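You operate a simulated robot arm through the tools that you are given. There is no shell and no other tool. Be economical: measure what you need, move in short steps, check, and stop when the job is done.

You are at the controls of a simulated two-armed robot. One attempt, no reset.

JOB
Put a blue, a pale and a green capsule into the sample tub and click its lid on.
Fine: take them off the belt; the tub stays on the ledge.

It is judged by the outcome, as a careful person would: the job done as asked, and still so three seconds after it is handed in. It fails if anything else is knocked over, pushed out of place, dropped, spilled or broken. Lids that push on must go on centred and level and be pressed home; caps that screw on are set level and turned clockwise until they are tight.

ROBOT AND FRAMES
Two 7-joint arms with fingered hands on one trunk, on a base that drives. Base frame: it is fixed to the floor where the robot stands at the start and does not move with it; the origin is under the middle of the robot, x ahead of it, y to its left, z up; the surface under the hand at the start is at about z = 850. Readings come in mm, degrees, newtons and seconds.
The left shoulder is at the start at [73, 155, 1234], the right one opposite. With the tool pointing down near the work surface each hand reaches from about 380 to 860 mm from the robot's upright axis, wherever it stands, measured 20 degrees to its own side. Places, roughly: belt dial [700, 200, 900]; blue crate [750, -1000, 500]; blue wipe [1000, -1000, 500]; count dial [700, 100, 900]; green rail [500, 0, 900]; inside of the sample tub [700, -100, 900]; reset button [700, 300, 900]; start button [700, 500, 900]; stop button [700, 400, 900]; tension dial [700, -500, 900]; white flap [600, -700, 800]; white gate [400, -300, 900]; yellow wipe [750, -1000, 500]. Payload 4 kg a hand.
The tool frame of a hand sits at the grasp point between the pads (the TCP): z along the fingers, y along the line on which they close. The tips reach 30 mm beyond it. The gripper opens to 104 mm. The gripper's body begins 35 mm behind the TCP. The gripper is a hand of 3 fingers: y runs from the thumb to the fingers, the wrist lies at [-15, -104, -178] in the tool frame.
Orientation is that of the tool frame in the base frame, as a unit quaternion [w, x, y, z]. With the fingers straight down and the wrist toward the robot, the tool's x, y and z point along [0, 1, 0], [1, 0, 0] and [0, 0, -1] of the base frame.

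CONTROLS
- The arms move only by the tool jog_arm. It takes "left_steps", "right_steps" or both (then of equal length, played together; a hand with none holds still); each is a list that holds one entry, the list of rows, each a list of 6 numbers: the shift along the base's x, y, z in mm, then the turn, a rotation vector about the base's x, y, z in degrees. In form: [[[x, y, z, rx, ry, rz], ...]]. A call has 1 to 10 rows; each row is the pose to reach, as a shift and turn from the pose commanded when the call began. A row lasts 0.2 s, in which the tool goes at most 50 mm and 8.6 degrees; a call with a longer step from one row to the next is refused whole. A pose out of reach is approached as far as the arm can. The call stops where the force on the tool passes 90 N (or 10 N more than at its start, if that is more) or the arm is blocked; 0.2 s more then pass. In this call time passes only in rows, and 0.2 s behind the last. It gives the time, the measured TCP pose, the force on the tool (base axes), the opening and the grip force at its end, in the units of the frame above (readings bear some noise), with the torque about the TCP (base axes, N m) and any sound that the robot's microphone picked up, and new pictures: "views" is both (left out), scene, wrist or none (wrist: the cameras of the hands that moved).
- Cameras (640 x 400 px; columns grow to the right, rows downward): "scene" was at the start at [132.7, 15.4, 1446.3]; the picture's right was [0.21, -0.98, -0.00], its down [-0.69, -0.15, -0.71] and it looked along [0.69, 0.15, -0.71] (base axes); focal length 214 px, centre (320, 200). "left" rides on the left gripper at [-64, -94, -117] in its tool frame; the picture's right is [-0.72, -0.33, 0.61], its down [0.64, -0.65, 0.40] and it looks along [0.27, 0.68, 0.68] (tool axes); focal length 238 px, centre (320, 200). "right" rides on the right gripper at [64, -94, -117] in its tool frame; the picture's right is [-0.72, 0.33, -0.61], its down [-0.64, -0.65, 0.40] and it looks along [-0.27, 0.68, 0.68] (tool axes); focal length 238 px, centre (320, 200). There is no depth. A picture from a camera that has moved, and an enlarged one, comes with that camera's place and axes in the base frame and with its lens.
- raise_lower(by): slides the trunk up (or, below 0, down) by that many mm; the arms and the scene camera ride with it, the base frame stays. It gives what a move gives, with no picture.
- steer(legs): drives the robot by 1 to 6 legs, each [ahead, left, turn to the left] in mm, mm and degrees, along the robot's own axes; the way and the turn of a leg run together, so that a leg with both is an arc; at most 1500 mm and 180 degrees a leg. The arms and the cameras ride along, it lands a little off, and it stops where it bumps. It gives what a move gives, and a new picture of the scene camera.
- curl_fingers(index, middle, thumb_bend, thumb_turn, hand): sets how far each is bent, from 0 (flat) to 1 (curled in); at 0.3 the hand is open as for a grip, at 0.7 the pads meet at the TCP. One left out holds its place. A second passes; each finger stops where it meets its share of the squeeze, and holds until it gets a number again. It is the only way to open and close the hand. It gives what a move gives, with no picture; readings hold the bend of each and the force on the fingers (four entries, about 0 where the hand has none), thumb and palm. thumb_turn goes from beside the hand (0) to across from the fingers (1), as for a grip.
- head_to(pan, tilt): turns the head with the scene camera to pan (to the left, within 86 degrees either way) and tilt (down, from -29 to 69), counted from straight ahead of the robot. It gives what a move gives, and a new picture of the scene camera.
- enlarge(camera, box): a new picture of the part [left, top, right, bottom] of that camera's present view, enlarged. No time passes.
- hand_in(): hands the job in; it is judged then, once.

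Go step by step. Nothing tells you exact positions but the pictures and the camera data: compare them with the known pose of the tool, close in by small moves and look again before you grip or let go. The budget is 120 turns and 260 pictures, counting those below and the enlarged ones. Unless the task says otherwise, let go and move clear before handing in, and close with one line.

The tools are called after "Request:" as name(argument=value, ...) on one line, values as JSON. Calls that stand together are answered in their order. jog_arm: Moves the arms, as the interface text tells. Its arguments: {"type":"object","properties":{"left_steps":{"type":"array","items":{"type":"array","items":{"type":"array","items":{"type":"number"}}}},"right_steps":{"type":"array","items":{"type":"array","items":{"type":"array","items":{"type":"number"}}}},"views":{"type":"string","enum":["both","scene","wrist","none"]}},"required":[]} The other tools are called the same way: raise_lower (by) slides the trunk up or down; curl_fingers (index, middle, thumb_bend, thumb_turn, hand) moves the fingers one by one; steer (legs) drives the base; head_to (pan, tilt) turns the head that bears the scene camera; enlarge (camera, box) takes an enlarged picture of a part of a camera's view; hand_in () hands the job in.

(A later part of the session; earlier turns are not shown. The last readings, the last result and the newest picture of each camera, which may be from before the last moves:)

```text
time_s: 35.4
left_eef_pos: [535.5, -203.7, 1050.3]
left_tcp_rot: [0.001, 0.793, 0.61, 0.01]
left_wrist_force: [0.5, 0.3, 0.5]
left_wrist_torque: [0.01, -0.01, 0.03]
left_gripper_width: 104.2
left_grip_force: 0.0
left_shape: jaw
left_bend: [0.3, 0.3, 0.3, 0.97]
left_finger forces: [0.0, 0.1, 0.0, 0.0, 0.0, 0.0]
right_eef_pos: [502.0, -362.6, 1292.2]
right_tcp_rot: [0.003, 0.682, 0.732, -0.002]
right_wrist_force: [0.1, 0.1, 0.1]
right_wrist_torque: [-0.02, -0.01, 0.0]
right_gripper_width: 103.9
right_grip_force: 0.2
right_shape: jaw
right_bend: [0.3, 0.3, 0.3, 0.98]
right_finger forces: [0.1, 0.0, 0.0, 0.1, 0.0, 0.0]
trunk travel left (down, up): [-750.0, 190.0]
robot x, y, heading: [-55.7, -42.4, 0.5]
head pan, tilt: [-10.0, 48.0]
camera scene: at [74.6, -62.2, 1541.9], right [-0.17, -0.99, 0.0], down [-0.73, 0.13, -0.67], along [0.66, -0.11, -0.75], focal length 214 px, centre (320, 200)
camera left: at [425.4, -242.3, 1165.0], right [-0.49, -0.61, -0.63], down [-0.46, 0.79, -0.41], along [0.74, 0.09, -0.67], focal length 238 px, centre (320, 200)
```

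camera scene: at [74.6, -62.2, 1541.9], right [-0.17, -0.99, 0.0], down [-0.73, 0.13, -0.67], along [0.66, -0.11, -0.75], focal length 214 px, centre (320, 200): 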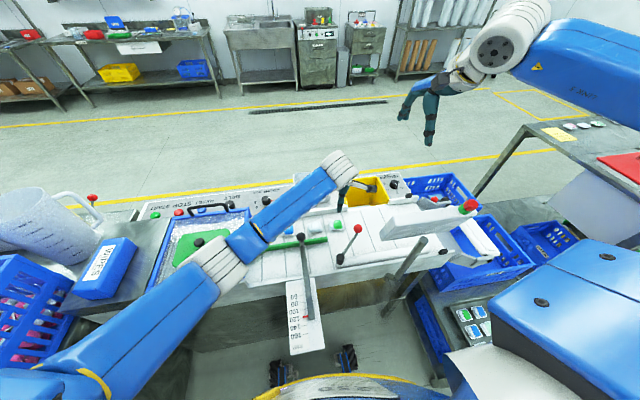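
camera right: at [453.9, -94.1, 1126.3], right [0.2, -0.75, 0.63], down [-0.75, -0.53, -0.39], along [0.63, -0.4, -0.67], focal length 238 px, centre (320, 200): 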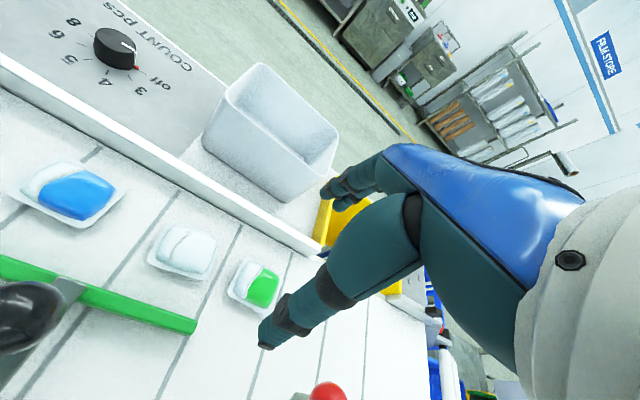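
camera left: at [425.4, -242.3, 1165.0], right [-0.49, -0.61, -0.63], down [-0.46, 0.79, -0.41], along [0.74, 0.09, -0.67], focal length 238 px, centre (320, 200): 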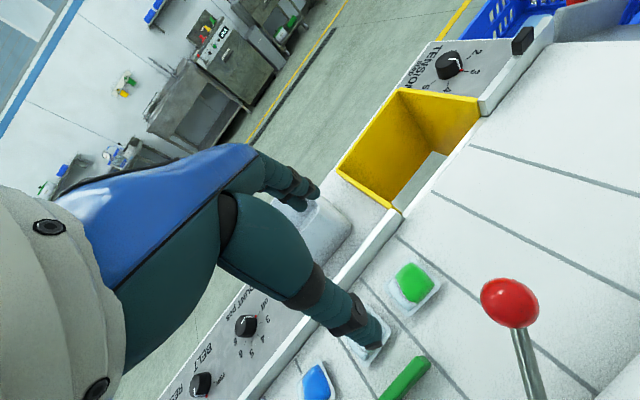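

Left arm reaches the spot cleanly, and the green pod triangulates to (535,-204). I'll raise the trunk 80 for elbow clearance, then descend with a look.

Request:
raise_lower(by=80)

Request:
curl_fingers(hand="left", index=0.38, middle=0.38, thumb_bend=0.38, thumb_turn=1)

Request:
jog_arm(left_steps=[[[0, 0, -40, 0, 0, 0], [0, 0, -80, 0, 0, 0], [0, 0, -120, 0, 0, 0], [0, 0, -160, 0, 0, 0]]])

```text
time_s: 36.6
left_eef_pos: [535.7, -202.4, 1129.7]
left_tcp_rot: [0.003, 0.792, 0.61, 0.008]
left_wrist_force: [0.2, 0.5, 0.1]
left_wrist_torque: [-0.02, 0.02, 0.01]
left_gripper_width: 104.0
left_grip_force: 0.1
left_shape: jaw
left_bend: [0.3, 0.3, 0.3, 0.97]
left_finger forces: [0.1, 0.0, 0.0, 0.0, 0.0, 0.1]
right_eef_pos: [501.6, -360.4, 1372.8]
right_tcp_rot: [0.005, 0.682, 0.732, -0.003]
right_wrist_force: [-0.8, -0.2, 0.3]
right_wrist_torque: [0.0, 0.0, 0.04]
right_gripper_width: 103.7
right_grip_force: 0.1
right_shape: jaw
right_bend: [0.3, 0.3, 0.3, 0.98]
right_finger forces: [0.0, 0.0, 0.0, 0.1, 0.0, 0.0]
trunk travel left (down, up): [-830.0, 110.0]
robot x, y, heading: [-58.4, -40.5, 0.1]
head pan, tilt: [-10.0, 48.0]
```

```text
time_s: 37.6
left_eef_pos: [535.4, -201.8, 1130.6]
left_tcp_rot: [0.002, 0.793, 0.609, 0.008]
left_wrist_force: [0.0, -0.2, 0.6]
left_wrist_torque: [-0.05, 0.03, 0.01]
left_gripper_width: 83.7
left_grip_force: 0.0
left_shape: fingers
left_bend: [0.38, 0.38, 0.38, 0.98]
left_finger forces: [0.1, 0.0, 0.0, 0.0, 0.1, 0.0]
right_eef_pos: [501.6, -361.3, 1372.8]
right_tcp_rot: [0.004, 0.682, 0.731, -0.002]
right_wrist_force: [-0.5, 0.5, 0.2]
right_wrist_torque: [0.02, -0.01, 0.02]
right_gripper_width: 103.5
right_grip_force: 0.1
right_shape: jaw
right_bend: [0.3, 0.3, 0.3, 0.98]
right_finger forces: [0.1, 0.1, 0.0, 0.0, 0.1, 0.1]
trunk travel left (down, up): [-830.0, 110.0]
robot x, y, heading: [-57.6, -41.3, 0.1]
head pan, tilt: [-10.0, 48.0]
```

```text
time_s: 38.6
left_eef_pos: [536.6, -205.4, 971.5]
left_tcp_rot: [0.003, 0.794, 0.608, 0.009]
left_wrist_force: [1.0, -0.2, 0.3]
left_wrist_torque: [-0.01, 0.02, 0.02]
left_gripper_width: 83.4
left_grip_force: 0.0
left_shape: fingers
left_bend: [0.38, 0.38, 0.38, 0.98]
left_finger forces: [0.0, 0.0, 0.0, 0.0, 0.1, 0.0]
right_eef_pos: [501.3, -362.7, 1373.7]
right_tcp_rot: [0.004, 0.682, 0.731, -0.002]
right_wrist_force: [-0.1, -0.2, 0.0]
right_wrist_torque: [-0.01, -0.01, -0.02]
right_gripper_width: 104.0
right_grip_force: 0.0
right_shape: jaw
right_bend: [0.3, 0.3, 0.3, 0.98]
right_finger forces: [0.0, 0.0, 0.0, 0.0, 0.0, 0.0]
trunk travel left (down, up): [-830.0, 110.0]
robot x, y, heading: [-54.7, -40.7, 0.2]
head pan, tilt: [-10.0, 48.0]
camera scene: at [75.0, -60.4, 1621.9], right [-0.17, -0.99, 0.0], down [-0.73, 0.13, -0.67], along [0.66, -0.11, -0.75], focal length 214 px, centre (320, 200)
camera left: at [426.1, -242.7, 1086.5], right [-0.49, -0.61, -0.63], down [-0.46, 0.79, -0.41], along [0.74, 0.09, -0.67], focal length 238 px, centre (320, 200)
```

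scene: 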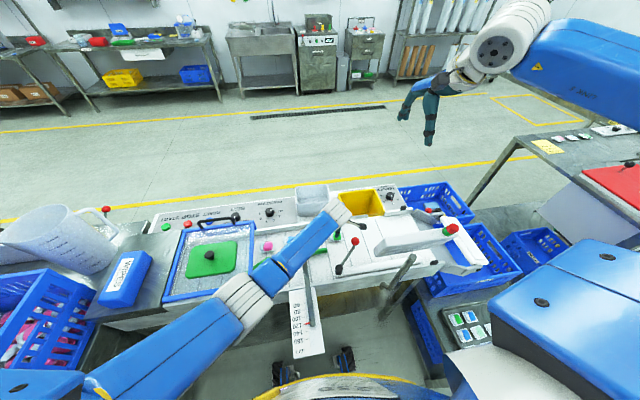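
left: 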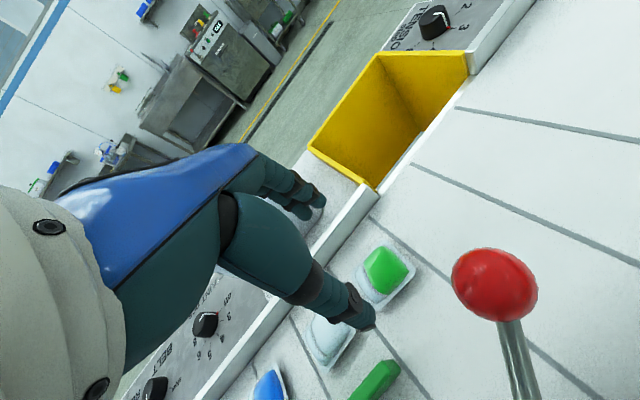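

Request:
jog_arm(left_steps=[[[0, 1, -40, 0, 0, 0], [0, 1, -75, 0, 0, 0]]], views="wrist")

Request:
enlarge(camera="left", box=[240, 140, 480, 340])

Request:
enlarge(camera="scene", box=[240, 170, 400, 290])

```text
time_s: 39.4
left_eef_pos: [554.0, -164.7, 893.0]
left_tcp_rot: [-0.003, 0.785, 0.619, 0.032]
left_wrist_force: [-16.2, 0.6, 26.1]
left_wrist_torque: [-0.04, -1.22, -0.02]
left_gripper_width: 82.7
left_grip_force: 15.2
left_shape: fingers
left_bend: [0.38, 0.43, 0.38, 0.98]
left_finger forces: [0.8, 30.6, 0.0, 0.1, 0.1, 0.1]
right_eef_pos: [494.8, -360.4, 1376.5]
right_tcp_rot: [0.006, 0.682, 0.731, -0.002]
right_wrist_force: [1.0, 0.6, 0.3]
right_wrist_torque: [0.0, 0.02, 0.03]
right_gripper_width: 103.9
right_grip_force: 0.1
right_shape: jaw
right_bend: [0.3, 0.3, 0.3, 0.98]
right_finger forces: [0.0, 0.0, 0.1, 0.0, 0.0, 0.1]
trunk travel left (down, up): [-830.0, 110.0]
robot x, y, heading: [-57.9, -41.4, 0.1]
head pan, tilt: [-10.0, 48.0]
stopped in row 2 (left hand): the arm was blocked; the commanded pose is now the measured one
camera left: at [441.3, -209.7, 1003.9], right [-0.45, -0.6, -0.66], down [-0.47, 0.79, -0.39], along [0.76, 0.13, -0.64], focal length 238 px, centre (320, 200)
```

left: 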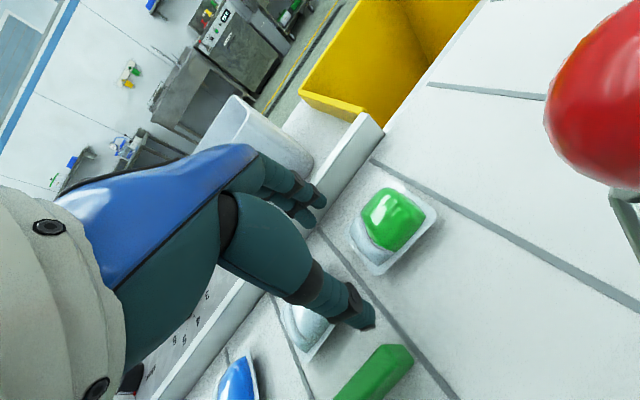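

```text
2.00 times, centred on (360, 240) of left
camera zoom: at [441.3, -209.7, 1003.9], right [-0.45, -0.6, -0.66], down [-0.47, 0.79, -0.39], along [0.76, 0.13, -0.64], focal length 477 px, centre (240, 120)
```

zoom: 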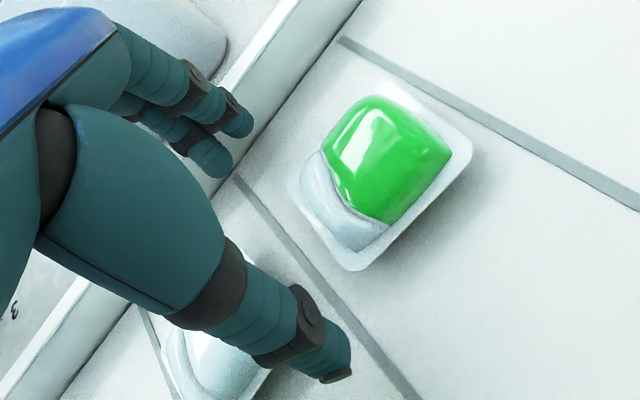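

```text
3.33 times, centred on (320, 230) of scene
camera zoom: at [64.6, -61.0, 1623.0], right [-0.17, -0.99, 0.0], down [-0.73, 0.13, -0.67], along [0.66, -0.11, -0.74], focal length 715 px, centre (320, 100)
```

zoom: 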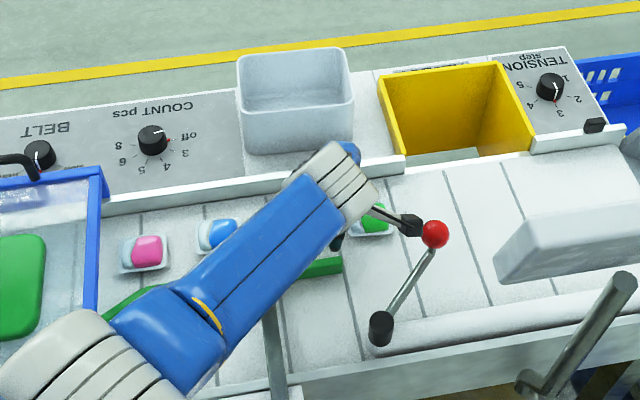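

The hand's camera housing met the red lever ball (hand got pushed left). I'll lift straight up and check the lever.

Request:
jog_arm(left_steps=[[[0, 0, 30, 0, 0, 0], [0, 0, 70, 0, 0, 0], [0, 0, 110, 0, 0, 0], [0, 0, 140, 0, 0, 0]]], views="scene")

Request:
enlarge(camera="scene", box=[240, 170, 400, 290])

```text
time_s: 40.4
left_eef_pos: [561.5, -146.0, 1020.5]
left_tcp_rot: [-0.018, 0.779, 0.625, 0.035]
left_wrist_force: [-0.6, -1.0, 0.8]
left_wrist_torque: [0.02, 0.04, 0.0]
left_gripper_width: 82.9
left_grip_force: 0.0
left_shape: fingers
left_bend: [0.38, 0.38, 0.38, 0.99]
left_finger forces: [0.0, 0.0, 0.0, 0.0, 0.0, 0.1]
right_eef_pos: [501.9, -358.3, 1374.0]
right_tcp_rot: [0.004, 0.682, 0.731, -0.003]
right_wrist_force: [-0.3, 0.0, -0.4]
right_wrist_torque: [0.0, -0.01, -0.01]
right_gripper_width: 103.8
right_grip_force: 0.0
right_shape: jaw
right_bend: [0.3, 0.3, 0.3, 0.98]
right_finger forces: [0.0, 0.1, 0.2, 0.0, 0.0, 0.1]
trunk travel left (down, up): [-830.0, 110.0]
robot x, y, heading: [-57.7, -40.5, 0.5]
head pan, tilt: [-10.0, 48.0]
camera scene: at [75.8, -59.9, 1621.8], right [-0.17, -0.99, 0.0], down [-0.73, 0.13, -0.67], along [0.66, -0.11, -0.75], focal length 214 px, centre (320, 200)
```

scene: 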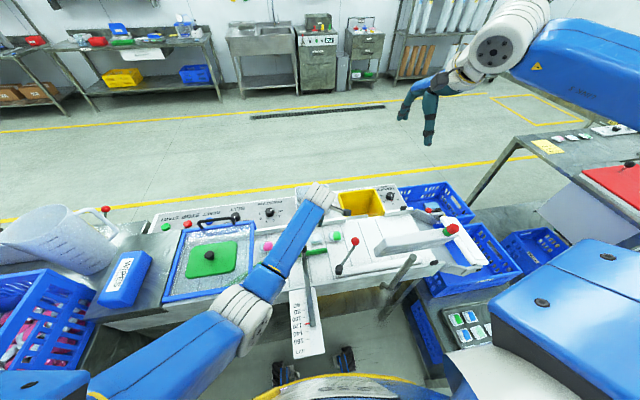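

```text
3.33 times, centred on (320, 230) of scene
camera zoom: at [75.8, -59.9, 1621.8], right [-0.17, -0.99, 0.0], down [-0.73, 0.13, -0.67], along [0.66, -0.11, -0.75], focal length 715 px, centre (320, 100)
```

zoom: 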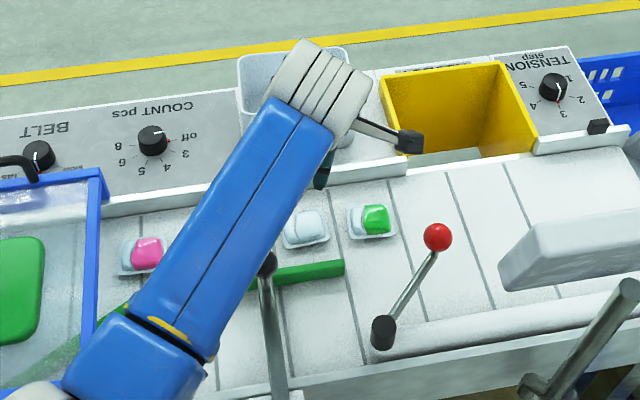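

Lever undisturbed. I'll yaw the hand to about -42° so its camera housing clears both lever balls, then come over green.

Request:
jog_arm(left_steps=[[[0, -10, 5, -0.8, 0.4, -7], [-6, -25, 5, -2, 0.8, -14], [-15, -40, 0, -3, 1.3, -22], [-25, -58, -10, -4.1, 1.8, -29.4], [-25.5, -58, -20, -4.1, 1.8, -29.4]]])

```text
time_s: 41.6
left_eef_pos: [534.6, -219.2, 1009.0]
left_tcp_rot: [0.018, 0.915, 0.402, -0.003]
left_wrist_force: [0.0, -0.6, 0.1]
left_wrist_torque: [-0.02, 0.01, -0.02]
left_gripper_width: 83.1
left_grip_force: 0.0
left_shape: fingers
left_bend: [0.38, 0.38, 0.38, 0.99]
left_finger forces: [0.0, 0.0, 0.0, 0.1, 0.0, 0.1]
right_eef_pos: [500.4, -359.2, 1374.6]
right_tcp_rot: [0.005, 0.682, 0.731, -0.003]
right_wrist_force: [-1.2, -0.1, -0.3]
right_wrist_torque: [0.0, -0.03, -0.05]
right_gripper_width: 103.9
right_grip_force: 0.1
right_shape: jaw
right_bend: [0.3, 0.3, 0.3, 0.98]
right_finger forces: [0.0, 0.0, 0.1, 0.0, 0.0, 0.0]
trunk travel left (down, up): [-830.0, 110.0]
robot x, y, heading: [-57.6, -38.5, 0.1]
head pan, tilt: [-10.0, 48.0]
camera scene: at [74.7, -60.0, 1622.0], right [-0.17, -0.99, 0.0], down [-0.73, 0.13, -0.67], along [0.66, -0.11, -0.74], focal length 214 px, centre (320, 200)
camera left: at [420.6, -198.6, 1124.8], right [-0.72, -0.33, -0.61], down [-0.04, 0.9, -0.44], along [0.69, -0.29, -0.66], focal length 238 px, centre (320, 200)
```

scene: 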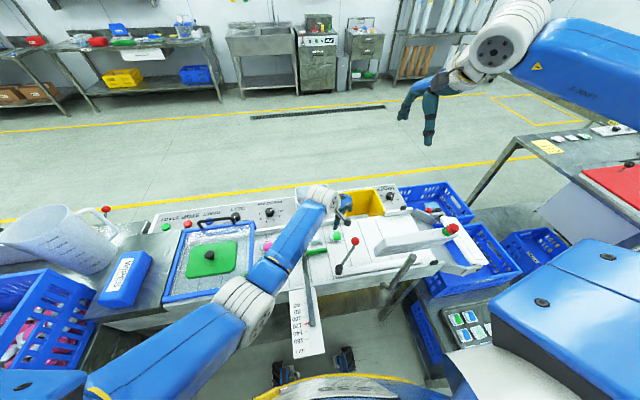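
left: 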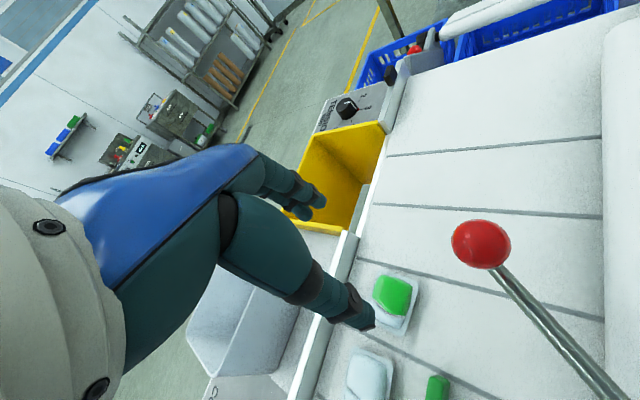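

Request:
jog_arm(left_steps=[[[1.5, 8, -30, 1, 0.3, 0], [2.5, 15, -65, 2, 0.5, 0], [2.5, 15, -100, 2, 0.5, 0]]], views="wrist")

Request:
enlarge(camera="left", box=[240, 140, 480, 340])

Request:
enlarge(camera="scene", box=[240, 170, 400, 290])

```text
time_s: 42.4
left_eef_pos: [537.2, -197.9, 903.9]
left_tcp_rot: [-0.003, 0.914, 0.405, -0.001]
left_wrist_force: [-0.3, -0.3, 0.2]
left_wrist_torque: [0.01, -0.02, 0.02]
left_gripper_width: 83.2
left_grip_force: 0.0
left_shape: fingers
left_bend: [0.38, 0.38, 0.38, 0.99]
left_finger forces: [0.0, 0.0, 0.0, 0.0, 0.0, 0.0]
right_eef_pos: [502.2, -358.8, 1374.0]
right_tcp_rot: [0.004, 0.682, 0.732, -0.003]
right_wrist_force: [0.4, -1.1, -1.0]
right_wrist_torque: [-0.01, 0.04, 0.0]
right_gripper_width: 103.8
right_grip_force: 0.1
right_shape: jaw
right_bend: [0.3, 0.3, 0.3, 0.98]
right_finger forces: [0.0, 0.0, 0.0, 0.1, 0.0, 0.0]
trunk travel left (down, up): [-830.0, 110.0]
robot x, y, heading: [-55.8, -41.0, 0.1]
head pan, tilt: [-10.0, 48.0]
camera left: at [424.9, -181.3, 1022.6], right [-0.73, -0.31, -0.61], down [-0.05, 0.92, -0.4], along [0.68, -0.26, -0.68], focal length 238 px, centre (320, 200)
```

left: 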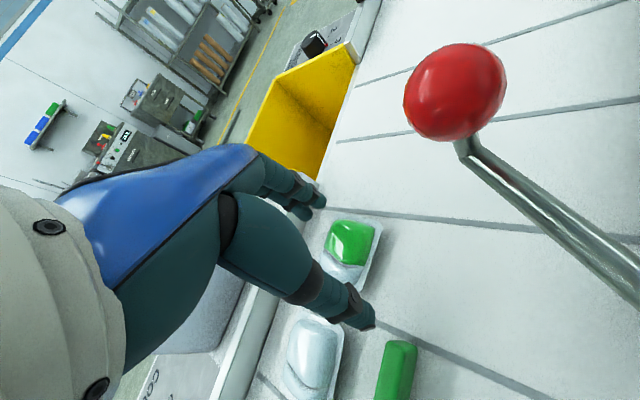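

```text
2.00 times, centred on (360, 240) of left
camera zoom: at [424.9, -181.3, 1022.6], right [-0.73, -0.31, -0.61], down [-0.05, 0.92, -0.4], along [0.68, -0.26, -0.68], focal length 477 px, centre (240, 120)
```

zoom: 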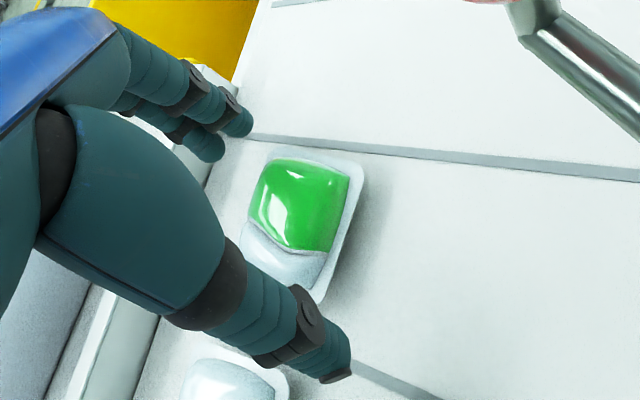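

```text
3.33 times, centred on (320, 230) of scene
camera zoom: at [75.8, -59.7, 1621.9], right [-0.17, -0.99, 0.0], down [-0.73, 0.13, -0.67], along [0.66, -0.11, -0.75], focal length 715 px, centre (320, 100)
```

zoom: 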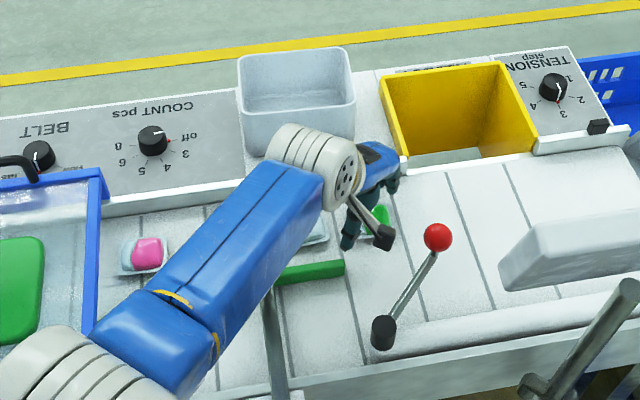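

Request:
jog_arm(left_steps=[[[3, -5, -10, 0, 0, 0], [3, -5, -18, 0, 0, 0]]], views="none")

Request:
enlarge(camera="left", box=[240, 140, 480, 340])

```text
time_s: 43.2
left_eef_pos: [552.3, -178.1, 883.6]
left_tcp_rot: [-0.01, 0.91, 0.415, 0.01]
left_wrist_force: [-11.2, -2.2, 12.8]
left_wrist_torque: [-0.4, -0.58, -0.45]
left_gripper_width: 83.3
left_grip_force: 9.7
left_shape: fingers
left_bend: [0.38, 0.38, 0.38, 0.98]
left_finger forces: [0.0, 19.4, 0.0, 0.0, 0.0, 0.0]
right_eef_pos: [496.0, -359.4, 1376.1]
right_tcp_rot: [0.007, 0.682, 0.731, -0.002]
right_wrist_force: [0.5, -0.7, 0.4]
right_wrist_torque: [0.04, 0.02, 0.0]
right_gripper_width: 103.9
right_grip_force: 0.0
right_shape: jaw
right_bend: [0.3, 0.3, 0.3, 0.98]
right_finger forces: [0.1, 0.0, 0.0, 0.1, 0.0, 0.0]
trunk travel left (down, up): [-830.0, 110.0]
robot x, y, heading: [-55.1, -38.5, 0.4]
head pan, tilt: [-10.0, 48.0]
stopped in row 2 (left hand): the arm was blocked; the commanded pose is now the measured one
```

```text
2.00 times, centred on (360, 240) of left
camera zoom: at [437.1, -168.7, 1000.1], right [-0.71, -0.31, -0.63], down [-0.07, 0.92, -0.38], along [0.7, -0.23, -0.68], focal length 477 px, centre (240, 120)
```

zoom: 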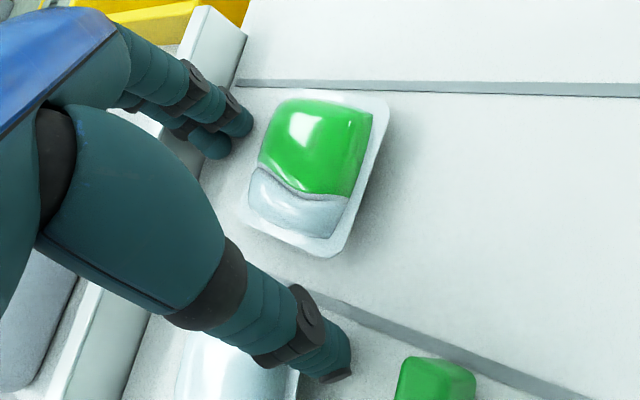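

Request:
enlarge(camera="scene", box=[140, 180, 380, 330])

Request:
enlarge(camera="right", box=[0, 0, 640, 400])

```text
2.67 times, centred on (260, 255) of scene
camera zoom: at [69.2, -61.9, 1622.5], right [-0.17, -0.99, 0.0], down [-0.73, 0.13, -0.67], along [0.66, -0.11, -0.74], focal length 572 px, centre (480, 53)
```

zoom: 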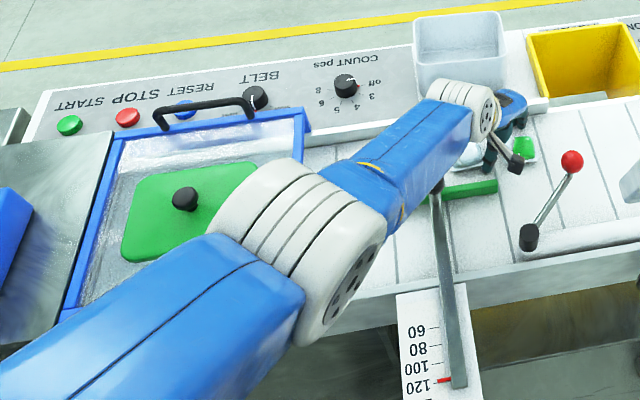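

```text
1.00 times, centred on (320, 200) of right (not enlarged: the box is as wide or as high as the picture)
camera zoom: at [395.4, -299.4, 1492.2], right [0.37, -0.69, 0.62], down [-0.6, -0.69, -0.4], along [0.71, -0.23, -0.67], focal length 238 px, centre (320, 200)
```

zoom: 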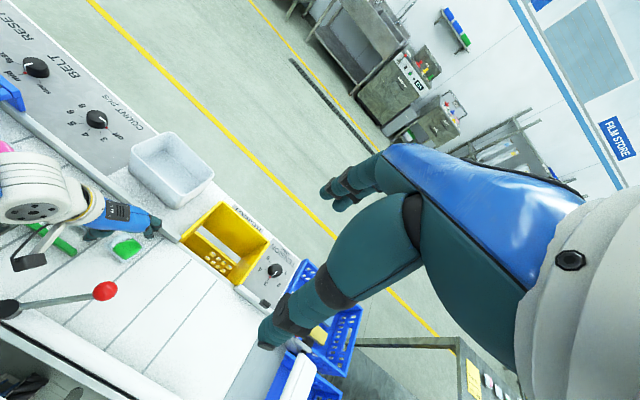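

The left forearm is brushing the black lever ball. I'll lift, then raise the trunk and shift the base right so the forearm comes in higher and between the two levers.

Request:
jog_arm(left_steps=[[[0, 0, 35, 0, 0, 0], [0, 0, 75, 0, 0, 0], [0, 0, 115, 0, 0, 0], [0, 0, 155, 0, 0, 0], [0, 0, 190, 0, 0, 0]]], views="none")

Request:
raise_lower(by=100)

Request:
steer(legs=[[0, -120, 0]])

Request:
enlarge(camera="scene", box=[220, 150, 420, 280])

```text
time_s: 44.4
left_eef_pos: [551.3, -176.4, 1069.7]
left_tcp_rot: [-0.012, 0.91, 0.415, 0.007]
left_wrist_force: [-0.1, 0.8, 0.5]
left_wrist_torque: [0.02, -0.01, 0.02]
left_gripper_width: 83.0
left_grip_force: 0.0
left_shape: fingers
left_bend: [0.38, 0.38, 0.38, 0.99]
left_finger forces: [0.0, 0.0, 0.0, 0.1, 0.1, 0.1]
right_eef_pos: [499.5, -357.1, 1375.5]
right_tcp_rot: [0.007, 0.682, 0.731, -0.003]
right_wrist_force: [-0.6, -0.4, 0.0]
right_wrist_torque: [-0.02, -0.01, 0.01]
right_gripper_width: 103.6
right_grip_force: 0.0
right_shape: jaw
right_bend: [0.3, 0.3, 0.3, 0.98]
right_finger forces: [0.0, 0.0, 0.1, 0.0, 0.1, 0.0]
trunk travel left (down, up): [-830.0, 110.0]
robot x, y, heading: [-57.0, -43.9, 0.2]
head pan, tilt: [-10.0, 48.0]
```

```text
time_s: 45.7
left_eef_pos: [549.8, -178.7, 1169.6]
left_tcp_rot: [-0.012, 0.91, 0.415, 0.007]
left_wrist_force: [0.4, -0.2, 1.2]
left_wrist_torque: [0.01, -0.01, 0.0]
left_gripper_width: 83.4
left_grip_force: 0.0
left_shape: fingers
left_bend: [0.38, 0.38, 0.38, 0.99]
left_finger forces: [0.0, 0.0, 0.0, 0.0, 0.0, 0.1]
right_eef_pos: [498.6, -357.7, 1475.0]
right_tcp_rot: [0.006, 0.682, 0.731, -0.003]
right_wrist_force: [-0.4, 0.0, 0.3]
right_wrist_torque: [-0.01, 0.01, 0.01]
right_gripper_width: 103.7
right_grip_force: 0.1
right_shape: jaw
right_bend: [0.3, 0.3, 0.3, 0.98]
right_finger forces: [0.0, 0.0, 0.1, 0.0, 0.0, 0.0]
trunk travel left (down, up): [-930.0, 10.0]
robot x, y, heading: [-54.8, -42.5, 0.2]
head pan, tilt: [-10.0, 48.0]
```

```text
time_s: 46.9
left_eef_pos: [553.2, -258.4, 1171.8]
left_tcp_rot: [0.0, 0.908, 0.418, 0.002]
left_wrist_force: [0.9, 1.4, -0.8]
left_wrist_torque: [-0.07, 0.04, 0.01]
left_gripper_width: 83.5
left_grip_force: 0.1
left_shape: fingers
left_bend: [0.38, 0.38, 0.38, 0.99]
left_finger forces: [0.0, 0.0, 0.1, 0.1, 0.1, 0.0]
right_eef_pos: [501.5, -429.1, 1484.0]
right_tcp_rot: [0.015, 0.679, 0.734, -0.013]
right_wrist_force: [0.5, 1.8, 1.4]
right_wrist_torque: [-0.12, 0.04, -0.04]
right_gripper_width: 104.1
right_grip_force: 0.0
right_shape: jaw
right_bend: [0.3, 0.3, 0.3, 0.98]
right_finger forces: [0.0, 0.1, 0.1, 0.1, 0.0, 0.0]
trunk travel left (down, up): [-930.0, 10.0]
robot x, y, heading: [-55.0, -155.3, 0.3]
head pan, tilt: [-10.0, 48.0]
camera scene: at [77.3, -136.3, 1721.9], right [-0.17, -0.99, 0.02], down [-0.73, 0.11, -0.67], along [0.66, -0.13, -0.74], focal length 214 px, centre (320, 200)
```

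scene: 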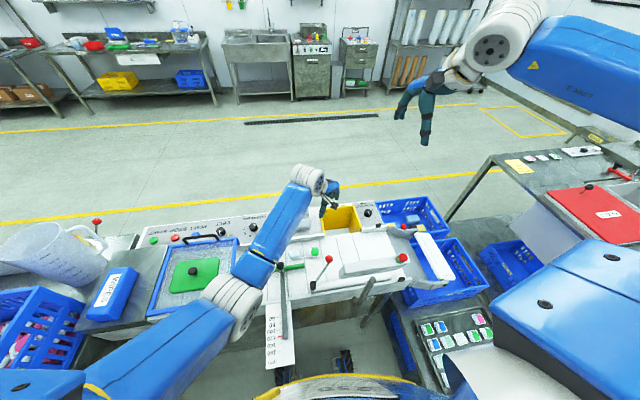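

```text
3.08 times, centred on (320, 215) of scene
camera zoom: at [77.3, -136.3, 1721.9], right [-0.17, -0.99, 0.02], down [-0.73, 0.11, -0.67], along [0.66, -0.13, -0.74], focal length 660 px, centre (320, 154)
```

zoom: 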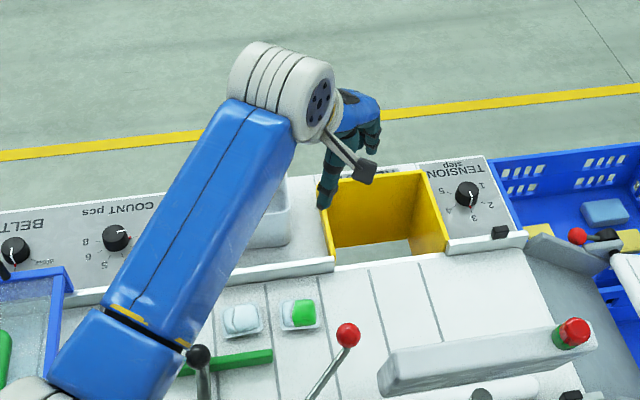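

Request:
jog_arm(left_steps=[[[0, 0, 0, 0, 0, 0], [-4, 20, -25, 0, 0, 0], [-8, 45, -60, 0, 0, 0], [-12, 65, -100, 0, 0, 0], [-12, 80, -140, 0, 0, 0], [-12, 80, -140, 0, 0, 0]]])

```text
time_s: 48.3
left_eef_pos: [539.5, -219.2, 1031.4]
left_tcp_rot: [-0.015, 0.908, 0.418, 0.01]
left_wrist_force: [-0.2, -1.1, 0.7]
left_wrist_torque: [0.01, 0.0, 0.01]
left_gripper_width: 82.8
left_grip_force: 0.1
left_shape: fingers
left_bend: [0.38, 0.38, 0.38, 0.99]
left_finger forces: [0.0, 0.1, 0.0, 0.0, 0.0, 0.0]
right_eef_pos: [498.0, -480.7, 1474.2]
right_tcp_rot: [0.005, 0.68, 0.733, 0.0]
right_wrist_force: [-0.9, 0.1, -0.8]
right_wrist_torque: [0.01, 0.0, -0.01]
right_gripper_width: 103.9
right_grip_force: 0.1
right_shape: jaw
right_bend: [0.3, 0.3, 0.3, 0.97]
right_finger forces: [0.1, 0.0, 0.0, 0.1, 0.0, 0.0]
trunk travel left (down, up): [-930.0, 10.0]
robot x, y, heading: [-58.9, -155.5, 0.3]
head pan, tilt: [-10.0, 48.0]
camera scene: at [75.2, -193.1, 1721.7], right [-0.17, -0.99, -0.01], down [-0.73, 0.13, -0.67], along [0.66, -0.1, -0.75], focal length 214 px, centre (320, 200)
camera left: at [424.9, -209.8, 1148.4], right [-0.71, -0.31, -0.63], down [-0.07, 0.92, -0.37], along [0.7, -0.22, -0.68], focal length 238 px, centre (320, 200)
```

scene: 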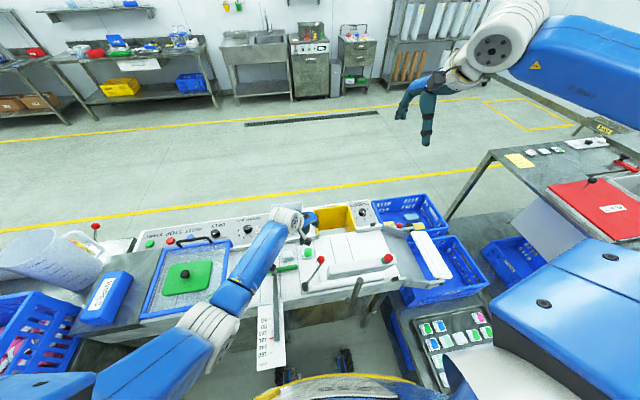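
left: 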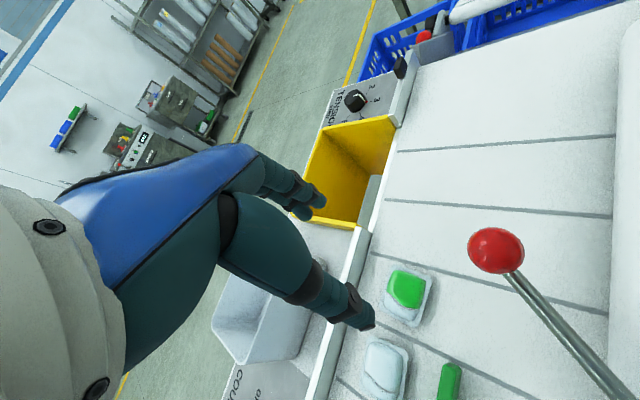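

Request:
jog_arm(left_steps=[[[-0.5, 8, -35, -1, 0, 0], [-0.5, 16, -70, -2, 0.3, 0], [-0.5, 16, -101, -2, 0.3, 0], [-0.5, 16, -116, -2, 0.3, 0], [-0.5, 16, -116, -2, 0.3, 0]]])

Request:
enlarge(camera="scene", box=[200, 190, 360, 310])

```text
time_s: 49.5
left_eef_pos: [538.9, -191.5, 913.4]
left_tcp_rot: [0.004, 0.909, 0.417, -0.001]
left_wrist_force: [-0.1, 0.6, 0.6]
left_wrist_torque: [-0.02, -0.01, 0.03]
left_gripper_width: 83.1
left_grip_force: 0.1
left_shape: fingers
left_bend: [0.38, 0.38, 0.38, 0.99]
left_finger forces: [0.1, 0.0, 0.1, 0.0, 0.0, 0.0]
right_eef_pos: [498.0, -468.0, 1478.4]
right_tcp_rot: [0.007, 0.679, 0.734, -0.002]
right_wrist_force: [-0.6, 0.1, 0.1]
right_wrist_torque: [0.05, 0.0, -0.02]
right_gripper_width: 103.8
right_grip_force: 0.0
right_shape: jaw
right_bend: [0.3, 0.3, 0.3, 0.97]
right_finger forces: [0.0, 0.1, 0.1, 0.0, 0.0, 0.1]
trunk travel left (down, up): [-930.0, 10.0]
robot x, y, heading: [-52.3, -155.8, 0.4]
head pan, tilt: [-10.0, 48.0]
camera scene: at [76.6, -189.7, 1721.6], right [-0.17, -0.99, -0.01], down [-0.73, 0.13, -0.67], along [0.66, -0.1, -0.75], focal length 214 px, centre (320, 200)
camera left: at [425.9, -178.0, 1029.7], right [-0.72, -0.34, -0.61], down [-0.08, 0.91, -0.41], along [0.69, -0.25, -0.68], focal length 238 px, centre (320, 200)
```

scene: 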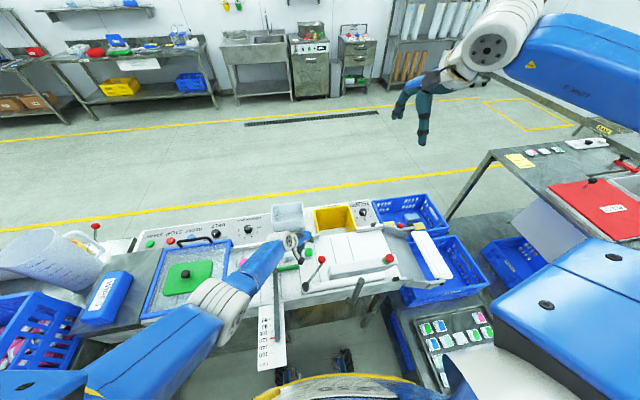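
left: 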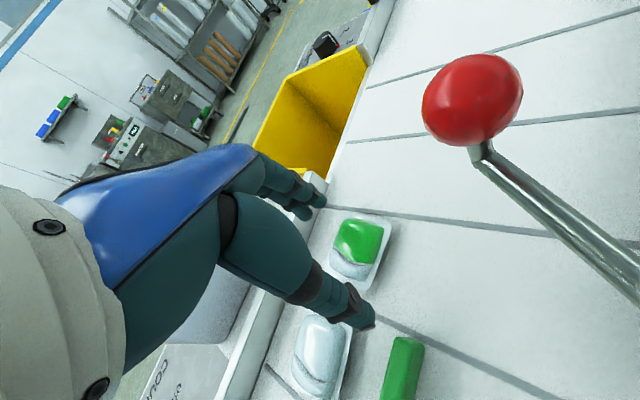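

```text
3.33 times, centred on (280, 250) of scene
camera zoom: at [76.6, -189.7, 1721.6], right [-0.17, -0.99, -0.01], down [-0.73, 0.13, -0.67], along [0.66, -0.1, -0.75], focal length 715 px, centre (453, 33)
```

zoom: 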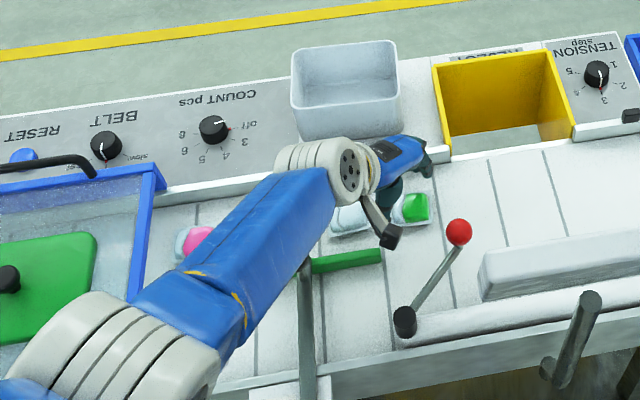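

Request:
jog_arm(left_steps=[[[0, 0, 0, 0, 0, 0], [0, 0, 0, 0, 0, 0], [0, 0, 0, 0, 0, 0], [0, 0, 0, 0, 0, 0], [0, 0, 0, 0, 0, 0]]], views="none")

```text
time_s: 50.7
left_eef_pos: [539.4, -178.3, 912.4]
left_tcp_rot: [0.009, 0.908, 0.418, -0.004]
left_wrist_force: [0.8, -0.2, 0.8]
left_wrist_torque: [-0.06, -0.02, 0.02]
left_gripper_width: 83.1
left_grip_force: 0.1
left_shape: fingers
left_bend: [0.38, 0.38, 0.38, 0.99]
left_finger forces: [0.0, 0.1, 0.0, 0.0, 0.1, 0.0]
right_eef_pos: [499.0, -448.0, 1480.1]
right_tcp_rot: [0.011, 0.679, 0.734, -0.005]
right_wrist_force: [-1.2, 0.0, 0.2]
right_wrist_torque: [-0.07, -0.01, 0.03]
right_gripper_width: 104.2
right_grip_force: 0.1
right_shape: jaw
right_bend: [0.3, 0.3, 0.3, 0.97]
right_finger forces: [0.0, 0.0, 0.0, 0.1, 0.0, 0.0]
trunk travel left (down, up): [-930.0, 10.0]
robot x, y, heading: [-54.3, -153.4, 0.5]
head pan, tilt: [-10.0, 48.0]
```

Request:
jog_arm(left_steps=[[[0, 0, 0, 0, 0, 0], [0, 0, 0, 0, 0, 0], [0, 0, 0, 0, 0, 0], [0, 0, 0, 0, 0, 0], [0, 0, 0, 0, 0, 0]]], views="scene")

Request:
jog_arm(left_steps=[[[0, 0, 0, 0, 0, 0], [0, 0, 0, 0, 0, 0], [0, 0, 0, 0, 0, 0], [0, 0, 0, 0, 0, 0], [0, 0, 0, 0, 0, 0]]], views="none")

```text
time_s: 51.9
left_eef_pos: [538.2, -184.3, 912.6]
left_tcp_rot: [0.006, 0.909, 0.418, -0.003]
left_wrist_force: [-0.3, 0.2, 0.1]
left_wrist_torque: [0.0, 0.01, 0.01]
left_gripper_width: 83.0
left_grip_force: 0.0
left_shape: fingers
left_bend: [0.38, 0.38, 0.38, 0.99]
left_finger forces: [0.0, 0.0, 0.1, 0.0, 0.0, 0.0]
right_eef_pos: [498.2, -456.6, 1479.5]
right_tcp_rot: [0.009, 0.679, 0.734, -0.004]
right_wrist_force: [-0.8, -0.3, 0.5]
right_wrist_torque: [-0.02, -0.02, -0.03]
right_gripper_width: 103.9
right_grip_force: 0.0
right_shape: jaw
right_bend: [0.3, 0.3, 0.3, 0.97]
right_finger forces: [0.1, 0.0, 0.0, 0.1, 0.0, 0.0]
trunk travel left (down, up): [-930.0, 10.0]
robot x, y, heading: [-55.7, -155.6, 0.3]
head pan, tilt: [-10.0, 48.0]
camera scene: at [75.5, -168.3, 1722.0], right [-0.17, -0.99, 0.0], down [-0.73, 0.12, -0.67], along [0.66, -0.11, -0.74], focal length 214 px, centre (320, 200)
```

scene: 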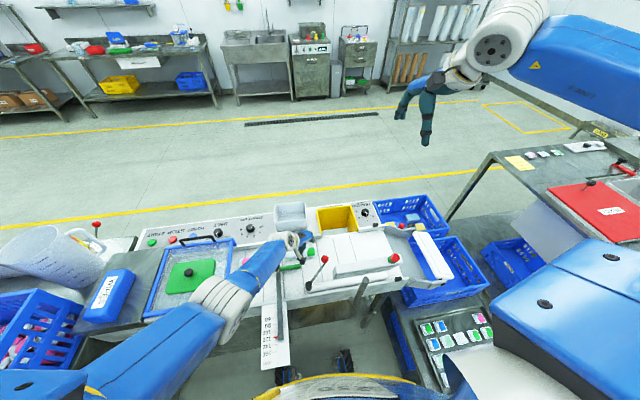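

```text
time_s: 53.1
left_eef_pos: [539.7, -188.9, 914.2]
left_tcp_rot: [0.005, 0.909, 0.417, -0.002]
left_wrist_force: [1.0, 0.1, -0.1]
left_wrist_torque: [0.02, 0.01, -0.02]
left_gripper_width: 83.2
left_grip_force: 0.0
left_shape: fingers
left_bend: [0.38, 0.38, 0.38, 0.99]
left_finger forces: [0.1, 0.0, 0.0, 0.1, 0.0, 0.0]
right_eef_pos: [498.4, -463.2, 1478.3]
right_tcp_rot: [0.008, 0.68, 0.733, -0.003]
right_wrist_force: [0.0, -0.4, -0.1]
right_wrist_torque: [0.02, 0.01, 0.0]
right_gripper_width: 103.8
right_grip_force: 0.0
right_shape: jaw
right_bend: [0.3, 0.3, 0.3, 0.97]
right_finger forces: [0.0, 0.0, 0.1, 0.0, 0.0, 0.0]
trunk travel left (down, up): [-930.0, 10.0]
robot x, y, heading: [-57.1, -157.5, 0.2]
head pan, tilt: [-10.0, 48.0]
```

The body was just swaying after the drive; it has settled. I'll finish the approach onto green.

Request:
jog_arm(left_steps=[[[0, -7, -8, 0, 0, 0], [0, -14, -16, 0, 0, 0], [0, -14, -24, 0, 0, 0], [0, -14, -24, 0, 0, 0]]], views="none")

Request:
enlarge(camera="left", box=[240, 140, 480, 340])

```text
time_s: 54.1
left_eef_pos: [535.5, -194.7, 906.0]
left_tcp_rot: [0.006, 0.909, 0.418, -0.002]
left_wrist_force: [1.3, -0.2, -0.3]
left_wrist_torque: [-0.01, -0.03, 0.0]
left_gripper_width: 83.3
left_grip_force: 0.1
left_shape: fingers
left_bend: [0.38, 0.38, 0.38, 0.99]
left_finger forces: [0.0, 0.1, 0.0, 0.0, 0.0, 0.0]
left hand out of reach, approached as far as the arm can: row 2, 3, 4
right_eef_pos: [497.5, -459.7, 1478.0]
right_tcp_rot: [0.009, 0.679, 0.734, -0.003]
right_wrist_force: [0.1, -0.6, 0.3]
right_wrist_torque: [-0.03, -0.01, -0.02]
right_gripper_width: 103.6
right_grip_force: 0.1
right_shape: jaw
right_bend: [0.3, 0.3, 0.3, 0.97]
right_finger forces: [0.0, 0.0, 0.1, 0.1, 0.0, 0.0]
trunk travel left (down, up): [-930.0, 10.0]
robot x, y, heading: [-56.7, -157.3, 0.2]
head pan, tilt: [-10.0, 48.0]
```

```text
2.00 times, centred on (360, 240) of left
camera zoom: at [422.6, -180.0, 1022.9], right [-0.72, -0.34, -0.61], down [-0.08, 0.91, -0.42], along [0.69, -0.25, -0.68], focal length 477 px, centre (240, 120)
```

zoom: 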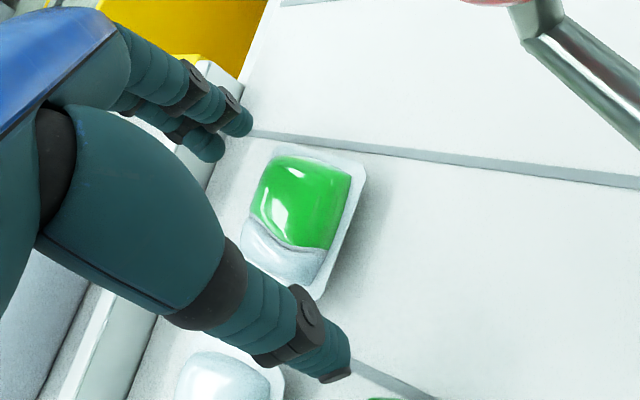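

Request:
jog_arm(left_steps=[[[0, 0, 20, 0, 0, 0], [0, 0, 42, 0, 0, 0]]], views="none")

Request:
raise_lower(by=-45)

```text
time_s: 54.7
left_eef_pos: [533.3, -192.1, 948.1]
left_tcp_rot: [0.006, 0.908, 0.418, -0.003]
left_wrist_force: [0.1, -0.1, -0.5]
left_wrist_torque: [-0.01, -0.02, -0.02]
left_gripper_width: 83.1
left_grip_force: 0.0
left_shape: fingers
left_bend: [0.38, 0.38, 0.38, 0.99]
left_finger forces: [0.0, 0.0, 0.1, 0.0, 0.0, 0.0]
right_eef_pos: [496.6, -458.1, 1480.4]
right_tcp_rot: [0.01, 0.679, 0.734, -0.004]
right_wrist_force: [-0.2, -0.9, 0.5]
right_wrist_torque: [0.02, 0.05, -0.02]
right_gripper_width: 104.2
right_grip_force: 0.0
right_shape: jaw
right_bend: [0.3, 0.3, 0.3, 0.97]
right_finger forces: [0.0, 0.0, 0.0, 0.1, 0.1, 0.0]
trunk travel left (down, up): [-930.0, 10.0]
robot x, y, heading: [-54.6, -154.7, 0.6]
head pan, tilt: [-10.0, 48.0]
```

```text
time_s: 55.6
left_eef_pos: [536.7, -194.0, 905.0]
left_tcp_rot: [0.006, 0.908, 0.419, -0.003]
left_wrist_force: [-0.9, -0.1, 0.3]
left_wrist_torque: [0.01, -0.07, -0.03]
left_gripper_width: 83.3
left_grip_force: 0.0
left_shape: fingers
left_bend: [0.38, 0.38, 0.38, 0.99]
left_finger forces: [0.0, 0.1, 0.1, 0.0, 0.1, 0.1]
right_eef_pos: [497.9, -458.8, 1434.9]
right_tcp_rot: [0.01, 0.679, 0.734, -0.004]
right_wrist_force: [-0.5, 0.7, -1.1]
right_wrist_torque: [0.0, 0.0, 0.02]
right_gripper_width: 103.9
right_grip_force: 0.1
right_shape: jaw
right_bend: [0.3, 0.3, 0.3, 0.97]
right_finger forces: [0.0, 0.1, 0.0, 0.0, 0.0, 0.0]
trunk travel left (down, up): [-885.0, 55.0]
robot x, y, heading: [-51.6, -156.2, 0.4]
head pan, tilt: [-10.0, 48.0]
```

Now jog the last bit down: shift (+3,-8,-18).

Request:
jog_arm(left_steps=[[[3, -8, -8, 0, 0, 0], [3, -8, -18, 0, 0, 0], [3, -8, -18, 0, 0, 0]]], views="none")

Request:
enlarge(camera="left", box=[240, 140, 480, 340])

```text
time_s: 56.4
left_eef_pos: [540.1, -202.8, 885.6]
left_tcp_rot: [0.005, 0.909, 0.417, -0.002]
left_wrist_force: [-0.4, -0.9, -0.5]
left_wrist_torque: [-0.03, -0.03, 0.02]
left_gripper_width: 82.9
left_grip_force: 0.0
left_shape: fingers
left_bend: [0.38, 0.38, 0.38, 0.99]
left_finger forces: [0.0, 0.0, 0.0, 0.0, 0.0, 0.0]
right_eef_pos: [498.3, -459.5, 1434.9]
right_tcp_rot: [0.01, 0.679, 0.734, -0.003]
right_wrist_force: [-0.3, 0.2, -0.6]
right_wrist_torque: [0.02, 0.02, 0.02]
right_gripper_width: 103.9
right_grip_force: 0.0
right_shape: jaw
right_bend: [0.3, 0.3, 0.3, 0.97]
right_finger forces: [0.0, 0.1, 0.0, 0.0, 0.1, 0.0]
trunk travel left (down, up): [-885.0, 55.0]
robot x, y, heading: [-55.2, -156.5, 0.4]
head pan, tilt: [-10.0, 48.0]
```

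```text
2.00 times, centred on (360, 240) of left
camera zoom: at [425.5, -188.1, 1002.7], right [-0.72, -0.34, -0.61], down [-0.08, 0.91, -0.42], along [0.69, -0.25, -0.68], focal length 477 px, centre (240, 120)
```

zoom: 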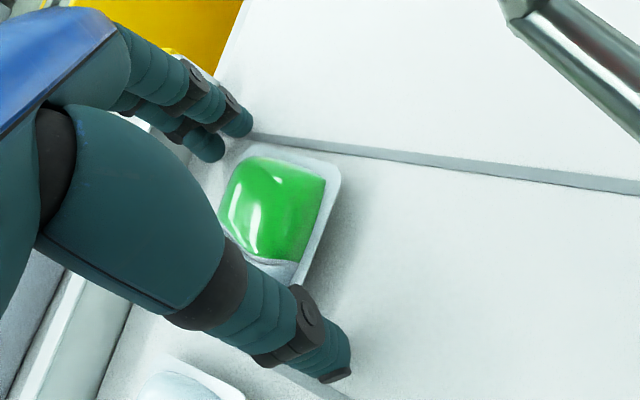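

Request:
jog_arm(left_steps=[[[0, 0, -4, 0, 0, 0], [0, 0, -7, 0, 0, 0]]], views="none")

Request:
curl_fingers(hand="left", index=0.62, middle=0.62, thumb_bend=0.62)

Request:
enlarge(camera="left", box=[240, 140, 480, 340])

```text
time_s: 57.0
left_eef_pos: [538.5, -202.1, 881.0]
left_tcp_rot: [0.007, 0.909, 0.418, 0.0]
left_wrist_force: [1.0, 2.3, 11.1]
left_wrist_torque: [-0.19, -0.52, 0.07]
left_gripper_width: 83.1
left_grip_force: 6.0
left_shape: fingers
left_bend: [0.38, 0.37, 0.38, 0.99]
left_finger forces: [0.0, 11.8, 0.1, 0.0, 0.2, 0.1]
right_eef_pos: [495.6, -457.6, 1436.2]
right_tcp_rot: [0.01, 0.68, 0.733, -0.003]
right_wrist_force: [-0.1, 0.6, -0.9]
right_wrist_torque: [0.01, 0.0, -0.02]
right_gripper_width: 104.4
right_grip_force: 0.0
right_shape: jaw
right_bend: [0.3, 0.3, 0.3, 0.97]
right_finger forces: [0.0, 0.1, 0.0, 0.0, 0.0, 0.0]
trunk travel left (down, up): [-885.0, 55.0]
robot x, y, heading: [-56.3, -155.1, 0.5]
head pan, tilt: [-10.0, 48.0]
```

```text
time_s: 58.0
left_eef_pos: [538.2, -204.4, 884.2]
left_tcp_rot: [0.009, 0.909, 0.418, 0.0]
left_wrist_force: [4.8, -2.5, 24.6]
left_wrist_torque: [-0.62, -1.11, -0.01]
left_gripper_width: 21.9
left_grip_force: 12.8
left_shape: fingers
left_bend: [0.62, 0.4, 0.62, 1.0]
left_finger forces: [0.2, 22.2, 0.0, 0.0, 2.3, 0.0]
right_eef_pos: [495.3, -461.1, 1435.0]
right_tcp_rot: [0.011, 0.679, 0.734, -0.002]
right_wrist_force: [1.1, -0.5, 0.2]
right_wrist_torque: [0.04, 0.02, 0.03]
right_gripper_width: 104.2
right_grip_force: 0.1
right_shape: jaw
right_bend: [0.3, 0.3, 0.3, 0.97]
right_finger forces: [0.1, 0.0, 0.1, 0.0, 0.0, 0.0]
trunk travel left (down, up): [-885.0, 55.0]
robot x, y, heading: [-59.2, -155.9, 0.3]
head pan, tilt: [-10.0, 48.0]
```

```text
2.00 times, centred on (360, 240) of left
camera zoom: at [424.5, -188.6, 998.9], right [-0.71, -0.34, -0.61], down [-0.07, 0.9, -0.42], along [0.7, -0.25, -0.67], focal length 477 px, centre (240, 120)
```

zoom: 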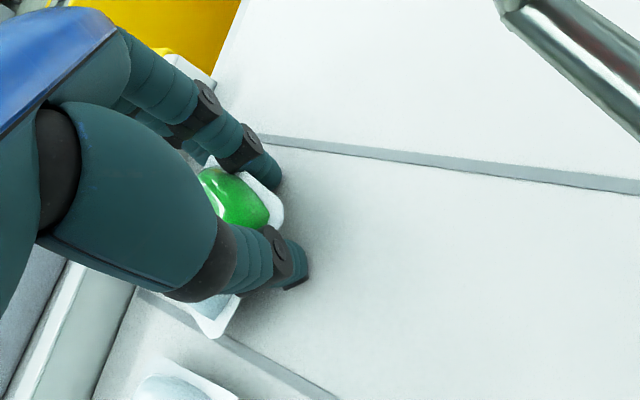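

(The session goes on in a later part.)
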